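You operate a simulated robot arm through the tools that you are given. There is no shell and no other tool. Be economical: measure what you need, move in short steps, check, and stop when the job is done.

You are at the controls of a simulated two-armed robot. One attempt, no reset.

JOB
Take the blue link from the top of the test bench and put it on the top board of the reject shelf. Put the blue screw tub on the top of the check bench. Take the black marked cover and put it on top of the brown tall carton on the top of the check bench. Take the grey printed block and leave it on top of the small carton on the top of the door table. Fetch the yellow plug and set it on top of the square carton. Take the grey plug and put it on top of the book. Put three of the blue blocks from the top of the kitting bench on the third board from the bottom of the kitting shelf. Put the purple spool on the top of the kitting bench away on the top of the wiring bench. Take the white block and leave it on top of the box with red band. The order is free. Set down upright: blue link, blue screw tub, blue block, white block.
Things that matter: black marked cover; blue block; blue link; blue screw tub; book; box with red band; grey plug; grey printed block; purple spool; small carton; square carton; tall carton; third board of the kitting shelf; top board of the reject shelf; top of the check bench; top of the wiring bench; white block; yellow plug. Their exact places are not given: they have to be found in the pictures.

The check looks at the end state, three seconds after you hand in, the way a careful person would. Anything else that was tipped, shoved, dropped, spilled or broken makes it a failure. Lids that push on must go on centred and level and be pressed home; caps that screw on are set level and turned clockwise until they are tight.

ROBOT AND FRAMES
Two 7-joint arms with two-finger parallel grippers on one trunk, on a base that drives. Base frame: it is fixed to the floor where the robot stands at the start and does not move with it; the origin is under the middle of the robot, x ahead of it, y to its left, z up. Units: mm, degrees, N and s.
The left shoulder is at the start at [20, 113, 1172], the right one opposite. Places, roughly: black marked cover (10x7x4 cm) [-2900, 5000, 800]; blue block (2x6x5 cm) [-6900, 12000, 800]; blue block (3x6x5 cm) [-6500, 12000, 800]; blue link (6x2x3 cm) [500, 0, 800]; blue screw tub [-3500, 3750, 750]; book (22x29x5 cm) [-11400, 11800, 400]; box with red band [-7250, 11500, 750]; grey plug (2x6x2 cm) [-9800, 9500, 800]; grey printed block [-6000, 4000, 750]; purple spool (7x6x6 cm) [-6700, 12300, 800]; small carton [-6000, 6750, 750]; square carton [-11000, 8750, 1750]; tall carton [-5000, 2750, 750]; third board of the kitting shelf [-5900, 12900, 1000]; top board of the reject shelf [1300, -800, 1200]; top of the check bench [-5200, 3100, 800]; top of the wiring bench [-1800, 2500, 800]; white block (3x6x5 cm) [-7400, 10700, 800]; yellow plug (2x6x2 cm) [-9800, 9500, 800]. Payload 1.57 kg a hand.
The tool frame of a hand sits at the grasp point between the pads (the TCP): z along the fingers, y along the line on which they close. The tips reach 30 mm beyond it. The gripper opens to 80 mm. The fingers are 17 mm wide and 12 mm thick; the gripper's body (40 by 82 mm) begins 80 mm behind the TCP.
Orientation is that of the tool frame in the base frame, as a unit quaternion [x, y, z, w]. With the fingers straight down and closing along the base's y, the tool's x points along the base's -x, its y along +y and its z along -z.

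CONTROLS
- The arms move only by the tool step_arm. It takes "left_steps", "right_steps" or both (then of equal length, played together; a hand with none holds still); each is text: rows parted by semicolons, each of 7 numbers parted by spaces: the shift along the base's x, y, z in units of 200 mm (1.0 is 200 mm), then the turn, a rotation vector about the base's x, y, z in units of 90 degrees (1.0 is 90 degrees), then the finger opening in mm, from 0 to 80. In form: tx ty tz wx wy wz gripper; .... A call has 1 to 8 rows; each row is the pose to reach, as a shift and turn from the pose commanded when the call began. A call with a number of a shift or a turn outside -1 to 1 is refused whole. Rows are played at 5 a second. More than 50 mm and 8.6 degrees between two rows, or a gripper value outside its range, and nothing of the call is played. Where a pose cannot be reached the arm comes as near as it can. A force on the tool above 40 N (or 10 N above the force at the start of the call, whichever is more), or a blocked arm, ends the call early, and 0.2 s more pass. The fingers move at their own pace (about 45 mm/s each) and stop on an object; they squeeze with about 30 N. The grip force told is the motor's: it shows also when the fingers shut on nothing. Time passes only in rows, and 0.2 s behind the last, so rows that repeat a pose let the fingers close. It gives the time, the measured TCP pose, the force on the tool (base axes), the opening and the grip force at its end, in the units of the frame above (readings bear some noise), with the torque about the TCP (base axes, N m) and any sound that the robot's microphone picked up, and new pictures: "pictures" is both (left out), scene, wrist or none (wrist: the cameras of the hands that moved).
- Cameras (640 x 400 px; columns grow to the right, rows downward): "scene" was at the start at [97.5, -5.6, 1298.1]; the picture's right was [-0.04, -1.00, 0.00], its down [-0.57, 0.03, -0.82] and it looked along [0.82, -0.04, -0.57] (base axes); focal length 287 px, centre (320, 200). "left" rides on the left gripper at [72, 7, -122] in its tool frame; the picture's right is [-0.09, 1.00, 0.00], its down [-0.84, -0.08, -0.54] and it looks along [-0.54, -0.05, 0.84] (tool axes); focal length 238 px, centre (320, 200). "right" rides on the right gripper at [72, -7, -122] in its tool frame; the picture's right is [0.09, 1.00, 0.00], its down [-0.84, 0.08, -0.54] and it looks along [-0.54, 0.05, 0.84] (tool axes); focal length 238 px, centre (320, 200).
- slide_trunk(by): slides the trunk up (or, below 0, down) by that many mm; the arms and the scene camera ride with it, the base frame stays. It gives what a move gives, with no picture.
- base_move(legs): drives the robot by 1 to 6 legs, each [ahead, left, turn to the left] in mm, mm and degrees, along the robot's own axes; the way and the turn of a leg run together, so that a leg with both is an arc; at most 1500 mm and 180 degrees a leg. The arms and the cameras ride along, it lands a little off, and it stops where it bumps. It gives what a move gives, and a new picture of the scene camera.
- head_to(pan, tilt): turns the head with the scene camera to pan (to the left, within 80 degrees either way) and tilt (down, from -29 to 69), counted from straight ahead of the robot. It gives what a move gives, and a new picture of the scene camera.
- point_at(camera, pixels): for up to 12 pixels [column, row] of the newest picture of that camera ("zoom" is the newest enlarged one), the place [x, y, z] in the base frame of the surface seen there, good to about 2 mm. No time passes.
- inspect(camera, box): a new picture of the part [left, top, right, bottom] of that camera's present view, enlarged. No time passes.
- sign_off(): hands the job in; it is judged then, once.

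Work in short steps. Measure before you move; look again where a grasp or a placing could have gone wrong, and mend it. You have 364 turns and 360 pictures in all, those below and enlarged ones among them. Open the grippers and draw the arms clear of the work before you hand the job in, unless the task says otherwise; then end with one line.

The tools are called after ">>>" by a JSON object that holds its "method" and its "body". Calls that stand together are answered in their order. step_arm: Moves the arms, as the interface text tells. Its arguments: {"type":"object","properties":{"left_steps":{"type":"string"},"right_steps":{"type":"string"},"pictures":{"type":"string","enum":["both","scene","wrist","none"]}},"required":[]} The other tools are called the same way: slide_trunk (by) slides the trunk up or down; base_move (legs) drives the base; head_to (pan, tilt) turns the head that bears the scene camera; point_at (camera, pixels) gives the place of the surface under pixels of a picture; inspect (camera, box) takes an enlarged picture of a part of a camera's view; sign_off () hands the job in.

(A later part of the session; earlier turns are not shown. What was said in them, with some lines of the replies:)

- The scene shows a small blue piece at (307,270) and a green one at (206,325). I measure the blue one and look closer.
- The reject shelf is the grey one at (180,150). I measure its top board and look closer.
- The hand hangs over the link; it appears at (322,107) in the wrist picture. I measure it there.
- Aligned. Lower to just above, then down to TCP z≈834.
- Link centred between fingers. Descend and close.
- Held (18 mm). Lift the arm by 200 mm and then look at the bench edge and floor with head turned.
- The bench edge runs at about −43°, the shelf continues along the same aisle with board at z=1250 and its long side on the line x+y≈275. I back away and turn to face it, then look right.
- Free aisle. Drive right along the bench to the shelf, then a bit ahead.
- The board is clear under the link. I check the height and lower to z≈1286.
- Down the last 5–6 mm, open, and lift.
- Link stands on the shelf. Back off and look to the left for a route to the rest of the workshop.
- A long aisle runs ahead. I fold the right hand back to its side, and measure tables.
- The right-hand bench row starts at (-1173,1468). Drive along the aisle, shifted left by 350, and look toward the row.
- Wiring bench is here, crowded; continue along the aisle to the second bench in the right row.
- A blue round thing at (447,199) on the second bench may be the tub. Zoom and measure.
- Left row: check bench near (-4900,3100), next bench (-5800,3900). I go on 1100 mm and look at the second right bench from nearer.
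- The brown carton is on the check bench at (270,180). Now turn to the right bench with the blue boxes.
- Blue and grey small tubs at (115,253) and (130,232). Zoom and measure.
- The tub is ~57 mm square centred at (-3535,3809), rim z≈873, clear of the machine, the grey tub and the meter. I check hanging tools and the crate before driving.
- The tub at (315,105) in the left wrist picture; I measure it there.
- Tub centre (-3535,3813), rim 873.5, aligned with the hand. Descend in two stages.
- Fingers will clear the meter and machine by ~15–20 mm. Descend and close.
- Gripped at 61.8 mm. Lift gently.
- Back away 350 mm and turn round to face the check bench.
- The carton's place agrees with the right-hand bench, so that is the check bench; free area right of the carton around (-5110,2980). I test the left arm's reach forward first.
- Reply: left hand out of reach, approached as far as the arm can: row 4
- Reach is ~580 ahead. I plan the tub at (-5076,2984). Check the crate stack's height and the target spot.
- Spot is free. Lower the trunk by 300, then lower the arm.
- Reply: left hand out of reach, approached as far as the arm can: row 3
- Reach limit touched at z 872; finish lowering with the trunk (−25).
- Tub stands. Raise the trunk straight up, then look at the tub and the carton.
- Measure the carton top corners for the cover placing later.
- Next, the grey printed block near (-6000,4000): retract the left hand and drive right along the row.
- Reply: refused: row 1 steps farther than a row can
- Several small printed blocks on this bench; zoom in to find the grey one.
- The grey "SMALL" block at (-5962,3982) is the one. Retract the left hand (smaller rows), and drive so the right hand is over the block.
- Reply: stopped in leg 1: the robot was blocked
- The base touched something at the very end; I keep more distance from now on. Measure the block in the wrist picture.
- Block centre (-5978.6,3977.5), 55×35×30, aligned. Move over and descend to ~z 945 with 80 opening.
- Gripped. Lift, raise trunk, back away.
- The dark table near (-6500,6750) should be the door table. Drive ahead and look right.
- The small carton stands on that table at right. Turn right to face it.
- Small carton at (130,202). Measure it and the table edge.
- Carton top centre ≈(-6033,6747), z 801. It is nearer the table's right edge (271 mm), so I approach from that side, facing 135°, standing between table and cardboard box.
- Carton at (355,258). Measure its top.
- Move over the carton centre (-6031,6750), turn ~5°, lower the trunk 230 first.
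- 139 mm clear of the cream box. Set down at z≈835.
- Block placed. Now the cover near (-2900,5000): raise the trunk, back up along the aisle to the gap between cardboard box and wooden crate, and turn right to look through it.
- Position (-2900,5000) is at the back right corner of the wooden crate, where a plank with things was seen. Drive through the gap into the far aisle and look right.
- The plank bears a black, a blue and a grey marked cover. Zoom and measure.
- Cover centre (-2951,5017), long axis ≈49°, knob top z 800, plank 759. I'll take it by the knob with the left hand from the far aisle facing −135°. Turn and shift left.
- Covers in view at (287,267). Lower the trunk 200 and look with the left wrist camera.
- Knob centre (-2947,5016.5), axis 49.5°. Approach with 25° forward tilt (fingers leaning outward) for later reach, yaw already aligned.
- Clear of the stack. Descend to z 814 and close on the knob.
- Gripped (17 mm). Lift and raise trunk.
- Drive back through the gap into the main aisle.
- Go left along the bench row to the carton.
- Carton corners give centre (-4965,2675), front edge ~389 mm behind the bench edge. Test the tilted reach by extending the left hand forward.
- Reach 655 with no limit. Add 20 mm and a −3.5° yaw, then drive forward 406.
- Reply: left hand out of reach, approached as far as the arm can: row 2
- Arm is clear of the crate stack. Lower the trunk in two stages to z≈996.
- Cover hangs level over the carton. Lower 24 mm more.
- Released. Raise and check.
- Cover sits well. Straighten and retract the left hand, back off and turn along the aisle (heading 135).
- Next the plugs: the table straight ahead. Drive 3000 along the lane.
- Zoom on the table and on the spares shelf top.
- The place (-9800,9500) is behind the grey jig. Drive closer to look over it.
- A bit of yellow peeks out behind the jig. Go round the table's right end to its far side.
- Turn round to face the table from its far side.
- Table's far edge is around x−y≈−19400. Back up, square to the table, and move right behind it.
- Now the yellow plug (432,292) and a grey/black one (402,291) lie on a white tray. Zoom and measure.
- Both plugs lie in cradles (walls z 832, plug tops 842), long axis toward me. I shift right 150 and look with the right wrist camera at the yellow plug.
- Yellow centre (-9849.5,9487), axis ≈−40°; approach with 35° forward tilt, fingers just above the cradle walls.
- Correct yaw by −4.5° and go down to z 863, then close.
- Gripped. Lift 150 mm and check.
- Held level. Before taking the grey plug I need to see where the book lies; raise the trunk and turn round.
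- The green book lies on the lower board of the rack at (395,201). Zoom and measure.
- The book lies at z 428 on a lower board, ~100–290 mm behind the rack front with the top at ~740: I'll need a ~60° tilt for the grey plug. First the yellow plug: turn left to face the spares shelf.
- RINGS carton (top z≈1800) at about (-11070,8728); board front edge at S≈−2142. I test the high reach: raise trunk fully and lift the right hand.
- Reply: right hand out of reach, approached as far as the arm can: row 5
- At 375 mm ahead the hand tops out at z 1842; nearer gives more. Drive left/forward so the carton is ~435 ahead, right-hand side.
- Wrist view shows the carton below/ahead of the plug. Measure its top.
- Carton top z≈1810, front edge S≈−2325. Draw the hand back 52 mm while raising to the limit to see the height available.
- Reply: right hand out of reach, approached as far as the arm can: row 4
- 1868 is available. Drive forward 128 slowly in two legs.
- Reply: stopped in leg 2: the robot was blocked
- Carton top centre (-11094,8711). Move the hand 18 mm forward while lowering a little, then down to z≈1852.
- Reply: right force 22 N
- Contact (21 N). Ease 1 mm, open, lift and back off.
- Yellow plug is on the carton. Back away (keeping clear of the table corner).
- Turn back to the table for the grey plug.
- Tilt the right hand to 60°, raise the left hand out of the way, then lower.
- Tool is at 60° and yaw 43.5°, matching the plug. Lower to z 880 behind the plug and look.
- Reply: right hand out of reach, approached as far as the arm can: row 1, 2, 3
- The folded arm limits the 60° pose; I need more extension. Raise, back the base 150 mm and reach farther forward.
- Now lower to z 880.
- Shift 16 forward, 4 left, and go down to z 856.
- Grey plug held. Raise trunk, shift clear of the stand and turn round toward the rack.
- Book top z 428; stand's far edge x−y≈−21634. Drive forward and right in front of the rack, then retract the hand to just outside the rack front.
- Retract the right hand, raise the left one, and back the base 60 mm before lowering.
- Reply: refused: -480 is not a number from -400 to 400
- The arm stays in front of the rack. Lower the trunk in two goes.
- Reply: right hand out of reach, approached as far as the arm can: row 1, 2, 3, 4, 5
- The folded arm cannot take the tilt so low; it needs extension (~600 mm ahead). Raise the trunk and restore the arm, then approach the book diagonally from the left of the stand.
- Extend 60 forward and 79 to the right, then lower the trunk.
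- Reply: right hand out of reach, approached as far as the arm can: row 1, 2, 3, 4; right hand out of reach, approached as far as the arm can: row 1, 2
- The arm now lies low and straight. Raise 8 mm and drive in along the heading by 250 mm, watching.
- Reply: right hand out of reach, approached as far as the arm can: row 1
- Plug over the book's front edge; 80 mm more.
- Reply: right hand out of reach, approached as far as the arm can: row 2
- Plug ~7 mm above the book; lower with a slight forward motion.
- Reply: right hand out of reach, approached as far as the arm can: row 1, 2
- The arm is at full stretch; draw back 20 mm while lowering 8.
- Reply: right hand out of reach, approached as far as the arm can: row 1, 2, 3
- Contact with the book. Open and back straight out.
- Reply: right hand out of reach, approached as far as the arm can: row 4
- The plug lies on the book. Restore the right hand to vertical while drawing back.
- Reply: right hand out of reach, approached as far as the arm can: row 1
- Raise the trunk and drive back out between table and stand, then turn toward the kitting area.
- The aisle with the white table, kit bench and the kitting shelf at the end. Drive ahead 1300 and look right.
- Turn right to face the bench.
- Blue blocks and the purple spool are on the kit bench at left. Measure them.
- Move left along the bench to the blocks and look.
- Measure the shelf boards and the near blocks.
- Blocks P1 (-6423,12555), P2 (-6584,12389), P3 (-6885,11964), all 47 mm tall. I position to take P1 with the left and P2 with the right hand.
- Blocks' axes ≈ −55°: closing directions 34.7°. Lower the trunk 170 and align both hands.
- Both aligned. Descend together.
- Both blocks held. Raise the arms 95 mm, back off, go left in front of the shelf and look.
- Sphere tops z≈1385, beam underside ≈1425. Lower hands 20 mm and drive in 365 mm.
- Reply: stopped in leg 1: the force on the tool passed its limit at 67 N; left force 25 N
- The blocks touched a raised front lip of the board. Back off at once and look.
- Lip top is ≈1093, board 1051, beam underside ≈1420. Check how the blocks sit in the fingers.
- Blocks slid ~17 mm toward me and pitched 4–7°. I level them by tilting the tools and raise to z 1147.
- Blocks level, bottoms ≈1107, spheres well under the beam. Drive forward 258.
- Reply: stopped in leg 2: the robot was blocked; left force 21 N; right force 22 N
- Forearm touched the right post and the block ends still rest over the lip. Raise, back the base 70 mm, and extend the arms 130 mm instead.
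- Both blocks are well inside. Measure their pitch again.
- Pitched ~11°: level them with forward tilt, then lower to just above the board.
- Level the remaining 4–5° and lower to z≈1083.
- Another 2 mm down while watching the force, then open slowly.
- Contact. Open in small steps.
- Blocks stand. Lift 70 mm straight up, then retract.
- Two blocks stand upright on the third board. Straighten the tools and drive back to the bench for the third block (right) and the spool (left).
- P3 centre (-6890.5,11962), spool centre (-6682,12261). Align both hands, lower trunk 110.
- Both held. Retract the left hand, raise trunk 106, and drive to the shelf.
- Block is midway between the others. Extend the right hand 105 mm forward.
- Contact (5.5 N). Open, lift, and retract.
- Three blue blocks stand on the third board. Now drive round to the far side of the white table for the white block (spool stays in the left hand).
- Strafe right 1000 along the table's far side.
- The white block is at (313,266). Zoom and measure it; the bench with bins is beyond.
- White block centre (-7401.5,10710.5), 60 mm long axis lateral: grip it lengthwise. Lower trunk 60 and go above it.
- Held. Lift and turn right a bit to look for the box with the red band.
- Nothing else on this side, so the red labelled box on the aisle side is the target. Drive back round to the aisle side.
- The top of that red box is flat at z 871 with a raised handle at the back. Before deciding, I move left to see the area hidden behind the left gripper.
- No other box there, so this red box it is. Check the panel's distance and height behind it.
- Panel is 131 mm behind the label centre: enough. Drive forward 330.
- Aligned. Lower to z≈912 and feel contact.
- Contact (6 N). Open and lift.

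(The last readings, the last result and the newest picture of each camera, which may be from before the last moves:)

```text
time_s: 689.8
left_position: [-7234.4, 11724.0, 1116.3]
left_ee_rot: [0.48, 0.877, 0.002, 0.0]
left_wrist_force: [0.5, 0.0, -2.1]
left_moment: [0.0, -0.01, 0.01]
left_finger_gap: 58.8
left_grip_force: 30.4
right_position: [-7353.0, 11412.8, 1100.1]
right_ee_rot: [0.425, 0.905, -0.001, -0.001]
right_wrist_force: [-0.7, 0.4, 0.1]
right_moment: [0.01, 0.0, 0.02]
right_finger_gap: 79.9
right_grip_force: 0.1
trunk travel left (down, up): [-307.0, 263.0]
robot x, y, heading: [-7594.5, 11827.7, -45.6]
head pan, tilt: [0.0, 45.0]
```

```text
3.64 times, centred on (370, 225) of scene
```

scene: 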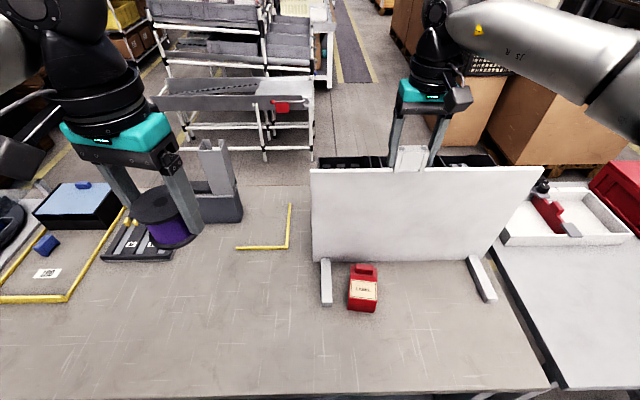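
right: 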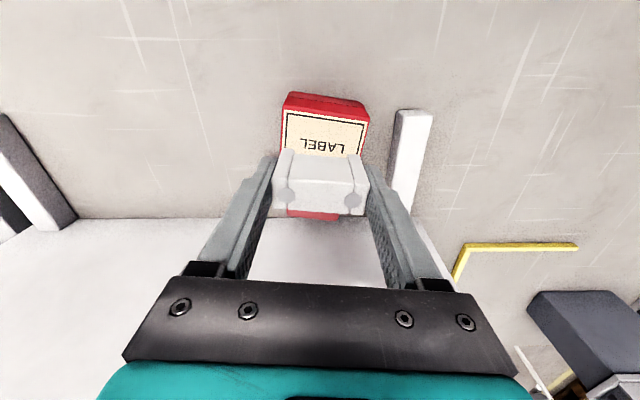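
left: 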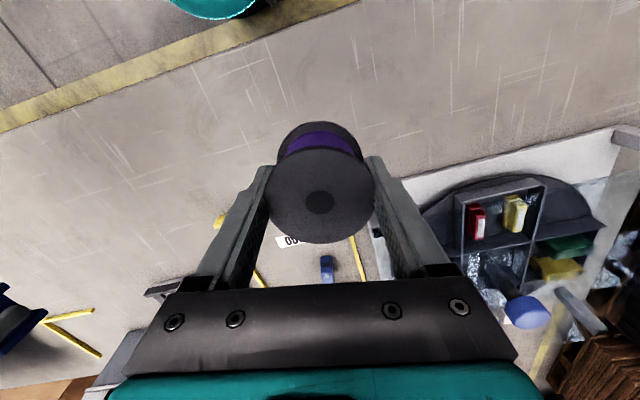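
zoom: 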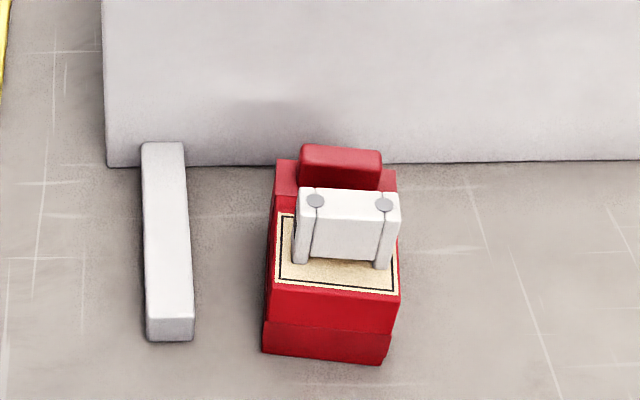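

White block stands on the box. Now carry the spool to the wiring bench: retract the right hand, raise the trunk, and drive the known route back.

>>> {"method": "slide_trunk", "body": {"by": 200}}

>>> {"method": "base_move", "body": {"legs": [[-370, 0, 0.6], [0, -1500, 0], [0, -290, 0], [1500, 0, 0], [340, 0, 0], [0, -1500, 0]]}}

```text
time_s: 692.0
left_position: [-7234.6, 11723.5, 1315.9]
left_ee_rot: [0.48, 0.877, 0.001, -0.001]
left_wrist_force: [0.7, -0.1, -2.0]
left_moment: [0.01, 0.0, 0.01]
left_finger_gap: 58.7
left_grip_force: 30.2
right_position: [-7353.0, 11413.8, 1299.5]
right_ee_rot: [0.425, 0.905, 0.001, -0.001]
right_wrist_force: [-0.1, 0.3, 0.2]
right_moment: [0.01, -0.03, -0.01]
right_finger_gap: 80.1
right_grip_force: 0.1
trunk travel left (down, up): [-507.0, 63.0]
robot x, y, heading: [-7592.5, 11826.9, -45.7]
head pan, tilt: [0.0, 45.0]
```

```text
time_s: 718.8
left_position: [-8647.9, 8372.7, 1316.2]
left_ee_rot: [0.486, 0.874, 0.001, 0.0]
left_wrist_force: [0.9, 0.0, -2.1]
left_moment: [0.01, 0.05, 0.0]
left_finger_gap: 58.4
left_grip_force: 29.4
right_position: [-8769.9, 8062.1, 1298.9]
right_ee_rot: [0.43, 0.903, 0.0, 0.0]
right_wrist_force: [-1.2, 0.7, -1.1]
right_moment: [0.04, 0.01, 0.01]
right_finger_gap: 79.9
right_grip_force: 0.1
trunk travel left (down, up): [-507.0, 63.0]
robot x, y, heading: [-9006.2, 8478.1, -46.5]
head pan, tilt: [0.0, 45.0]
```

scene: 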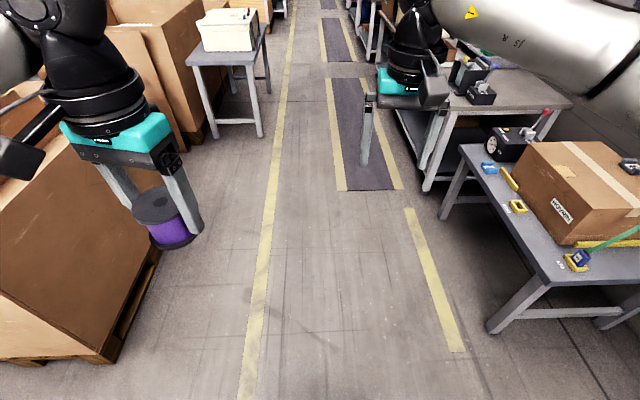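

Lane is clear ahead. Correct heading and drive 6000 mm.

>>> {"method": "base_move", "body": {"legs": [[0, -110, 1.5], [1500, 0, 0], [1500, 0, 0], [1500, 0, 0], [1500, 0, 0]]}}

```text
time_s: 748.3
left_position: [-4548.4, 3944.8, 1316.0]
left_ee_rot: [0.493, 0.87, 0.001, -0.001]
left_wrist_force: [-0.4, 0.4, -3.2]
left_moment: [-0.05, 0.0, 0.03]
left_finger_gap: 58.5
left_grip_force: 30.2
right_position: [-4675.8, 3637.0, 1299.9]
right_ee_rot: [0.438, 0.899, 0.0, 0.001]
right_wrist_force: [0.0, 0.9, -0.2]
right_moment: [0.04, 0.03, -0.03]
right_finger_gap: 80.1
right_grip_force: 0.1
trunk travel left (down, up): [-507.0, 63.0]
robot x, y, heading: [-4903.8, 4057.6, -47.4]
head pan, tilt: [0.0, 45.0]
```

scene: 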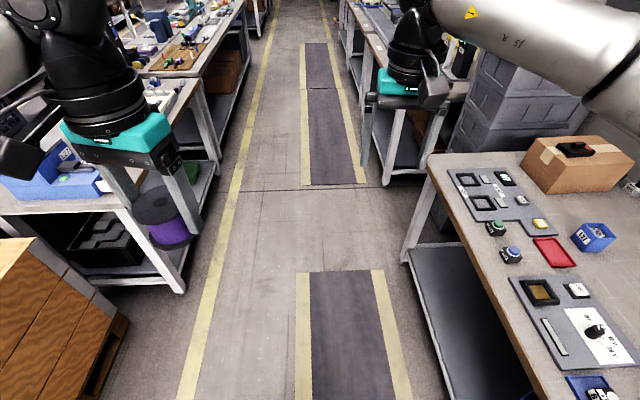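

Tub and cover stand well on the check bench. Continue to the wiring bench and turn to face it.

>>> {"method": "base_move", "body": {"legs": [[0, 100, 2.6], [1500, 0, 0], [1500, 0, 0], [350, 0, 0], [0, 0, 90]]}}

```text
time_s: 769.1
left_position: [-2396.2, 2130.9, 1315.5]
left_ee_rot: [-0.289, 0.957, 0.001, -0.002]
left_wrist_force: [0.1, -0.2, -1.8]
left_moment: [0.0, 0.01, 0.02]
left_finger_gap: 58.4
left_grip_force: 29.9
right_position: [-2083.4, 2018.6, 1298.8]
right_ee_rot: [-0.347, 0.938, 0.0, 0.0]
right_wrist_force: [0.6, 0.4, 0.4]
right_moment: [0.0, -0.04, -0.02]
right_finger_gap: 80.1
right_grip_force: 0.1
trunk travel left (down, up): [-507.0, 63.0]
robot x, y, heading: [-2491.9, 1771.6, 45.2]
head pan, tilt: [0.0, 45.0]
```

scene: 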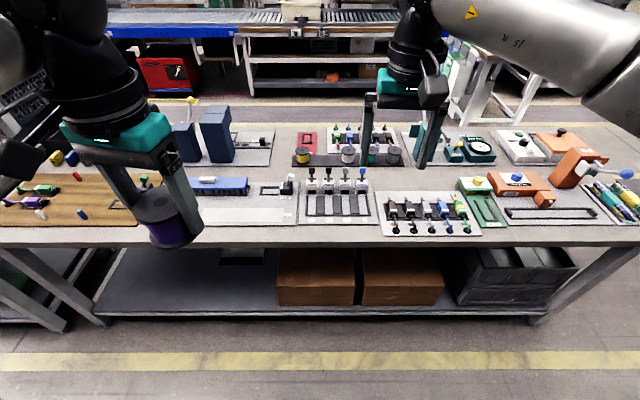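

>>> {"method": "inspect", "body": {"camera": "scene", "box": [130, 110, 400, 250]}}

>>> {"method": "inspect", "body": {"camera": "scene", "box": [370, 110, 640, 250]}}

```text
2.37 times, centred on (265, 180) of scene
```

zoom: 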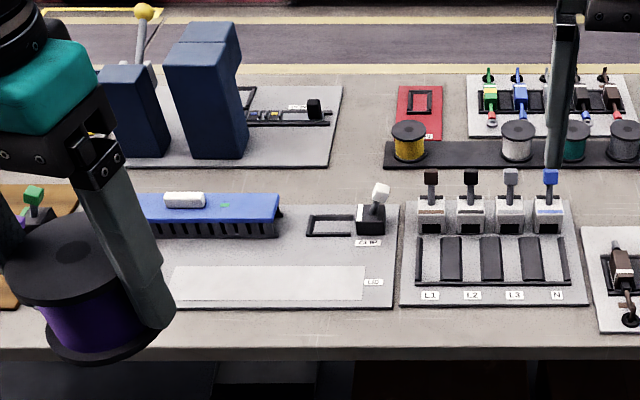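

```text
2.37 times, centred on (505, 180) of scene
```

zoom: 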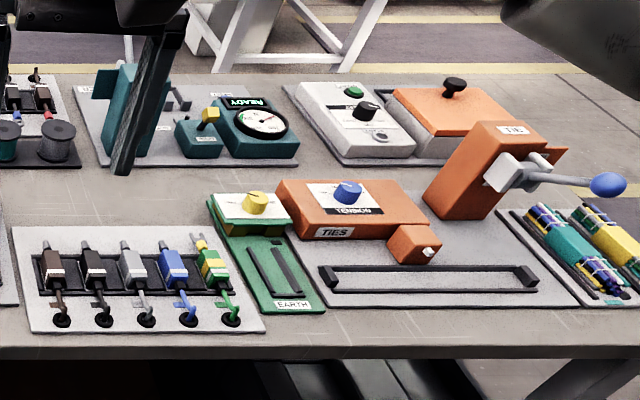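

>>> {"method": "point_at", "body": {"camera": "zoom", "pixels": [[140, 172], [140, 222], [140, 197], [90, 197], [205, 190], [30, 197], [60, 335], [110, 355], [225, 235], [270, 155], [440, 200], [60, 215]]}}

>>> {"method": "point_at", "body": {"camera": "scene", "pixels": [[277, 174], [265, 180], [277, 160], [284, 150], [250, 181], [280, 182], [268, 166], [300, 240], [305, 182], [286, 165]]}}

```text
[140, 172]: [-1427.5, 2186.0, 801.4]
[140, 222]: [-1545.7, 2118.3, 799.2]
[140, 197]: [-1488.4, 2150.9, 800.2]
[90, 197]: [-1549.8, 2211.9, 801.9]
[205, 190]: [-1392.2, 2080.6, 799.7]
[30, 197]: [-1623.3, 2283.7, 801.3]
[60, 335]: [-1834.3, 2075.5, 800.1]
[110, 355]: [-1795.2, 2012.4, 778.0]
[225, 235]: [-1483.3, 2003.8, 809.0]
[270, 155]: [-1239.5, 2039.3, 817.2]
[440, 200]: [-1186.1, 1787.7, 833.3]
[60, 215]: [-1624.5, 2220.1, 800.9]
```

```text
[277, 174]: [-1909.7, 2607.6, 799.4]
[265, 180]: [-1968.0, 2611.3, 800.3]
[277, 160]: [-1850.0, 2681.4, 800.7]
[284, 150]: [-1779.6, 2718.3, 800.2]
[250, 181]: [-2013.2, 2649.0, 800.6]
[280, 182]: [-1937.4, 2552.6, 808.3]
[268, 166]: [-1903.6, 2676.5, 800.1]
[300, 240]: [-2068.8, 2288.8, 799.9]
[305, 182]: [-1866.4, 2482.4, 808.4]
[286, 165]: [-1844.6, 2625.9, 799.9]
```

Free area about 130×220 mm at (-1492,2156). Drive right and forward.

>>> {"method": "base_move", "body": {"legs": [[0, -566, 0], [440, 0, 0]]}}

```text
time_s: 774.6
left_position: [-1692.5, 2044.0, 1315.4]
left_ee_rot: [-0.296, 0.955, 0.0, -0.001]
left_wrist_force: [-0.7, 0.0, -2.2]
left_moment: [0.01, 0.05, -0.04]
left_finger_gap: 58.5
left_grip_force: 30.4
right_position: [-1378.5, 1935.5, 1299.7]
right_ee_rot: [-0.355, 0.935, 0.0, 0.0]
right_wrist_force: [-0.4, 1.0, 0.5]
right_moment: [0.0, 0.01, 0.01]
right_finger_gap: 80.0
right_grip_force: 0.1
trunk travel left (down, up): [-507.0, 63.0]
robot x, y, heading: [-1782.4, 1682.5, 45.9]
head pan, tilt: [0.0, 45.0]
```

scene: 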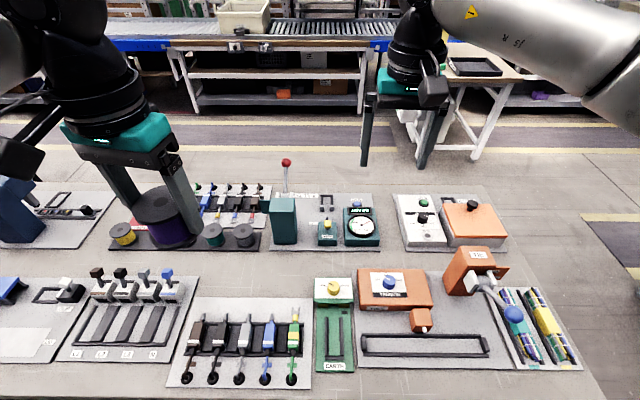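

>>> {"method": "point_at", "body": {"camera": "scene", "pixels": [[265, 275], [265, 256], [265, 294], [230, 275], [300, 270], [270, 245], [325, 285], [245, 235], [280, 240], [300, 335]]}}

```text
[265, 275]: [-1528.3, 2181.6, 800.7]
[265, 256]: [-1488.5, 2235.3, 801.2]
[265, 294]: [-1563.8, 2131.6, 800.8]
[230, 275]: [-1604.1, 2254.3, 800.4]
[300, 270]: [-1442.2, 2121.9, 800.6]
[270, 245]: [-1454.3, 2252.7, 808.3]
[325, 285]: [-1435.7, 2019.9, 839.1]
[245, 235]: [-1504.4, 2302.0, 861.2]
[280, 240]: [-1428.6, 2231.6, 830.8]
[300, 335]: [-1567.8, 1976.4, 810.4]
```

Spot T=(-1528,2182). Extend the left hand over it and raise the right one; then lower the trunk 300.

>>> {"method": "step_arm", "body": {"left_steps": "0.16 0.138 0 0 0 0 45;0.33 0.276 0 0 0 0 45;0.49 0.414 0 0 0 0 45;0.66 0.552 0 0 0 0 45;0.8225 0.69 0 0 0 0 45", "right_steps": "0 0 0.15 0 0 0 80;0 0 0.3 0 0 0 80;0 0 0.45 0 0 0 80;0 0 0.6 0 0 0 80;0 0 0.75 0 0 0 80", "pictures": "none"}}

>>> {"method": "slide_trunk", "body": {"by": -300}}

>>> {"method": "step_arm", "body": {"left_steps": "0 0 -0.2 0 0 0 45;0 0 -0.4 0 0 0 45", "pictures": "both"}}

```text
time_s: 775.8
left_position: [-1524.2, 2179.4, 1315.6]
left_ee_rot: [-0.294, 0.956, 0.002, -0.002]
left_wrist_force: [0.1, -0.1, -2.8]
left_moment: [0.02, 0.02, 0.04]
left_finger_gap: 58.5
left_grip_force: 30.3
right_position: [-1377.3, 1933.8, 1450.2]
right_ee_rot: [-0.354, 0.935, 0.0, 0.0]
right_wrist_force: [-0.3, -0.5, 0.4]
right_moment: [-0.01, 0.0, -0.02]
right_finger_gap: 80.0
right_grip_force: 0.1
trunk travel left (down, up): [-507.0, 63.0]
robot x, y, heading: [-1784.5, 1680.8, 45.6]
head pan, tilt: [0.0, 45.0]
```

```text
time_s: 778.8
left_position: [-1525.6, 2179.6, 1016.5]
left_ee_rot: [-0.295, 0.955, 0.001, -0.001]
left_wrist_force: [-0.3, -0.4, -1.6]
left_moment: [-0.04, 0.03, 0.01]
left_finger_gap: 58.4
left_grip_force: 30.4
right_position: [-1378.1, 1934.4, 1151.1]
right_ee_rot: [-0.354, 0.935, 0.0, 0.0]
right_wrist_force: [-0.6, 0.1, -0.2]
right_moment: [0.01, -0.03, 0.0]
right_finger_gap: 79.9
right_grip_force: 0.1
trunk travel left (down, up): [-207.0, 363.0]
robot x, y, heading: [-1781.1, 1682.4, 46.1]
head pan, tilt: [0.0, 45.0]
```

```text
time_s: 779.4
left_position: [-1526.4, 2181.1, 937.1]
left_ee_rot: [-0.295, 0.955, 0.0, -0.001]
left_wrist_force: [-0.6, -0.3, -3.0]
left_moment: [-0.02, 0.04, 0.02]
left_finger_gap: 58.2
left_grip_force: 29.8
right_position: [-1378.5, 1935.6, 1151.7]
right_ee_rot: [-0.354, 0.935, 0.0, -0.001]
right_wrist_force: [0.1, 0.3, 0.2]
right_moment: [-0.02, 0.01, 0.01]
right_finger_gap: 80.0
right_grip_force: 0.1
trunk travel left (down, up): [-207.0, 363.0]
robot x, y, heading: [-1782.6, 1685.2, 45.6]
head pan, tilt: [0.0, 45.0]
```

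scene: 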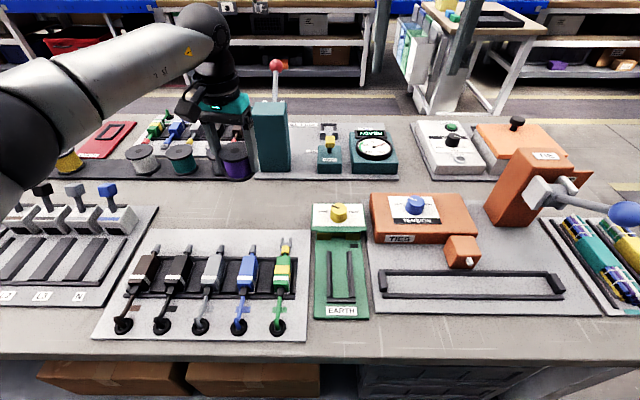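
left: 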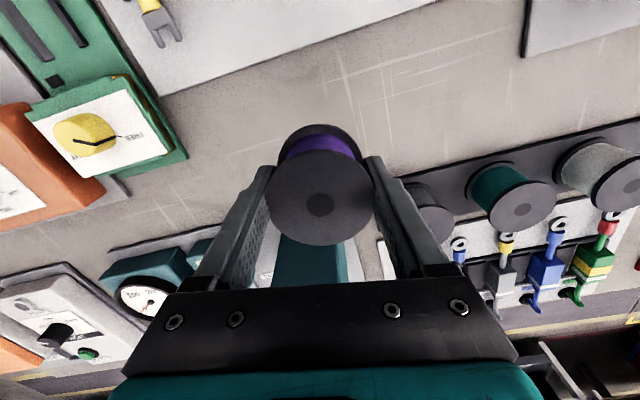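

Clear of the neighbours. Lower to z≈840.

>>> {"method": "step_arm", "body": {"left_steps": "-0.008 0.004 -0.2 0 0 0 45;-0.008 0.004 -0.4 0 0 0 45;-0.008 0.004 -0.475 0 0 0 45;-0.008 0.004 -0.485 0 0 0 45", "pictures": "wrist"}}

```text
time_s: 780.4
left_position: [-1525.9, 2182.1, 840.3]
left_ee_rot: [-0.296, 0.955, 0.001, 0.001]
left_wrist_force: [-2.9, 1.4, 12.7]
left_moment: [-0.16, 0.34, -0.09]
left_finger_gap: 58.5
left_grip_force: 30.1
right_position: [-1377.9, 1934.0, 1151.2]
right_ee_rot: [-0.354, 0.935, 0.001, 0.0]
right_wrist_force: [-0.1, 1.0, -0.5]
right_moment: [0.03, 0.0, 0.02]
right_finger_gap: 80.2
right_grip_force: 0.0
trunk travel left (down, up): [-207.0, 363.0]
robot x, y, heading: [-1783.3, 1685.9, 46.1]
head pan, tilt: [0.0, 45.0]
```

left: 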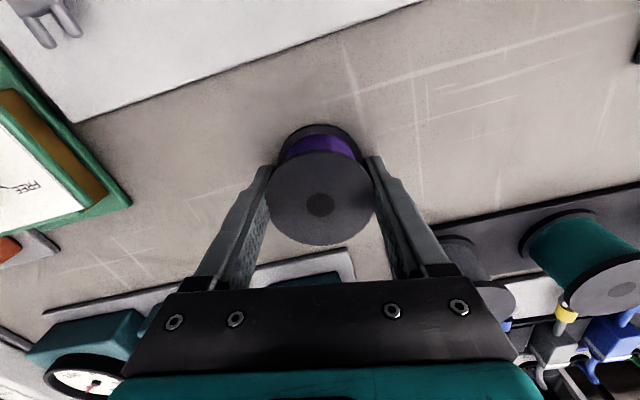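

Contact. Open slightly (70 mm) and lift.

>>> {"method": "step_arm", "body": {"left_steps": "0 0 0.004 0 0 0 64;0 0 0.004 0 0 0 70;0 0 0.004 0 0 0 70;0 0 0.15 0 0 0 70;0 0 0.35 0 0 0 70;0 0 0.6 0 0 0 70;0 0 0.85 0 0 0 70", "pictures": "none"}}

>>> {"method": "slide_trunk", "body": {"by": 200}}

>>> {"method": "inspect", "body": {"camera": "scene", "box": [60, 170, 420, 390]}}

```text
time_s: 782.0
left_position: [-1527.0, 2178.3, 1008.3]
left_ee_rot: [-0.295, 0.955, 0.0, -0.002]
left_wrist_force: [0.0, 0.5, 0.7]
left_moment: [0.02, 0.05, -0.02]
left_finger_gap: 69.8
left_grip_force: 0.0
right_position: [-1379.1, 1933.8, 1150.2]
right_ee_rot: [-0.355, 0.935, 0.0, -0.001]
right_wrist_force: [-0.6, 0.6, 0.1]
right_moment: [0.0, 0.01, 0.01]
right_finger_gap: 80.2
right_grip_force: 0.1
trunk travel left (down, up): [-207.0, 363.0]
robot x, y, heading: [-1781.9, 1683.8, 46.3]
head pan, tilt: [0.0, 45.0]
```

```text
time_s: 784.1
left_position: [-1526.2, 2179.1, 1206.8]
left_ee_rot: [-0.296, 0.955, 0.001, -0.001]
left_wrist_force: [-0.1, -0.1, 0.0]
left_moment: [-0.01, 0.03, -0.04]
left_finger_gap: 70.2
left_grip_force: 0.2
right_position: [-1378.6, 1934.5, 1349.1]
right_ee_rot: [-0.354, 0.935, 0.0, 0.001]
right_wrist_force: [-0.1, 0.3, 0.5]
right_moment: [0.0, 0.0, -0.03]
right_finger_gap: 80.1
right_grip_force: 0.1
trunk travel left (down, up): [-407.0, 163.0]
robot x, y, heading: [-1785.4, 1681.3, 46.1]
head pan, tilt: [0.0, 45.0]
```

```text
1.78 times, centred on (240, 280) of scene
```

zoom: 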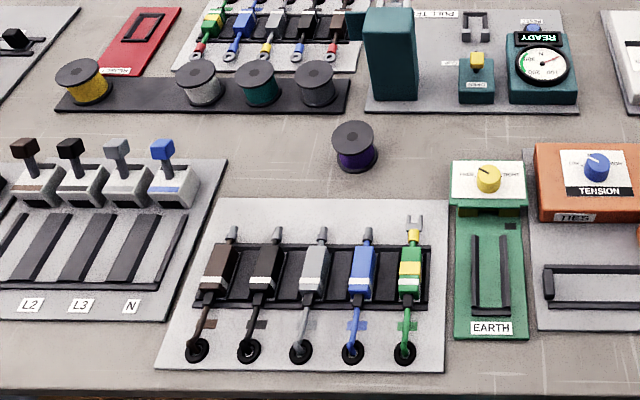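

The spool stands on the wiring bench. Draw the hands back and back the robot away before handing in.

>>> {"method": "base_move", "body": {"legs": [[-450, 0, 0]]}}

>>> {"method": "step_arm", "body": {"left_steps": "-0.1 -0.1 0 0 0 0 80;-0.2 -0.2 0 0 0 0 80;-0.3 -0.3 0 0 0 0 80", "pictures": "none"}}

```text
time_s: 786.9
left_position: [-1844.8, 1850.4, 1207.9]
left_ee_rot: [-0.297, 0.955, 0.0, -0.001]
left_wrist_force: [0.2, -1.0, 0.4]
left_moment: [0.02, 0.01, -0.03]
left_finger_gap: 69.9
left_grip_force: 0.0
right_position: [-1694.2, 1607.3, 1349.5]
right_ee_rot: [-0.357, 0.934, 0.0, 0.0]
right_wrist_force: [-0.1, 0.3, -0.1]
right_moment: [-0.02, -0.01, 0.01]
right_finger_gap: 79.8
right_grip_force: 0.0
trunk travel left (down, up): [-407.0, 163.0]
robot x, y, heading: [-2101.3, 1356.0, 46.2]
head pan, tilt: [0.0, 45.0]
```

scene: 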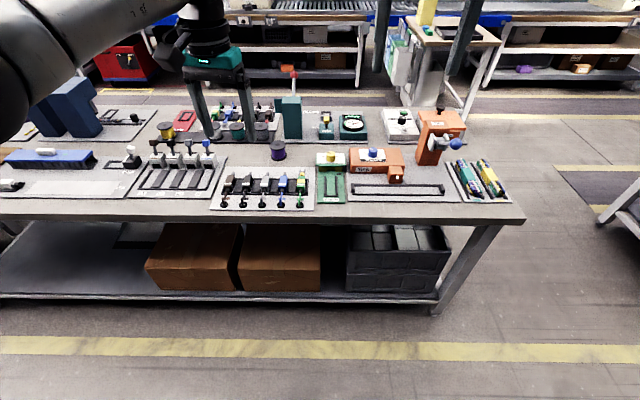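

```text
time_s: 787.7
left_position: [-1904.8, 1792.3, 1207.6]
left_ee_rot: [-0.298, 0.955, 0.0, -0.001]
left_wrist_force: [-0.1, -0.2, 0.6]
left_moment: [-0.02, -0.02, 0.02]
left_finger_gap: 79.7
left_grip_force: 0.1
right_position: [-1695.2, 1606.2, 1350.0]
right_ee_rot: [-0.356, 0.935, 0.0, 0.0]
right_wrist_force: [0.0, 0.5, -1.2]
right_moment: [-0.02, -0.01, 0.01]
right_finger_gap: 80.1
right_grip_force: 0.1
trunk travel left (down, up): [-407.0, 163.0]
robot x, y, heading: [-2099.5, 1355.6, 46.3]
head pan, tilt: [0.0, 45.0]
```

All pieces are placed, the grippers are open and the arms are clear. I hand the job in.

>>> {"method": "sign_off", "body": {}}

```text
The job is handed in.
```

The job is handed in with all nine placements made, but I am not certain about the white block's box. I put the block on the red box marked "LABEL", the only box I found near the position given for the box with red band. I also touched furniture three times while driving: the bench where the grey printed block stood, the spares shelf and the kitting shelf, where the held blocks hit a board's front lip. I saw nothing displaced afterwards.
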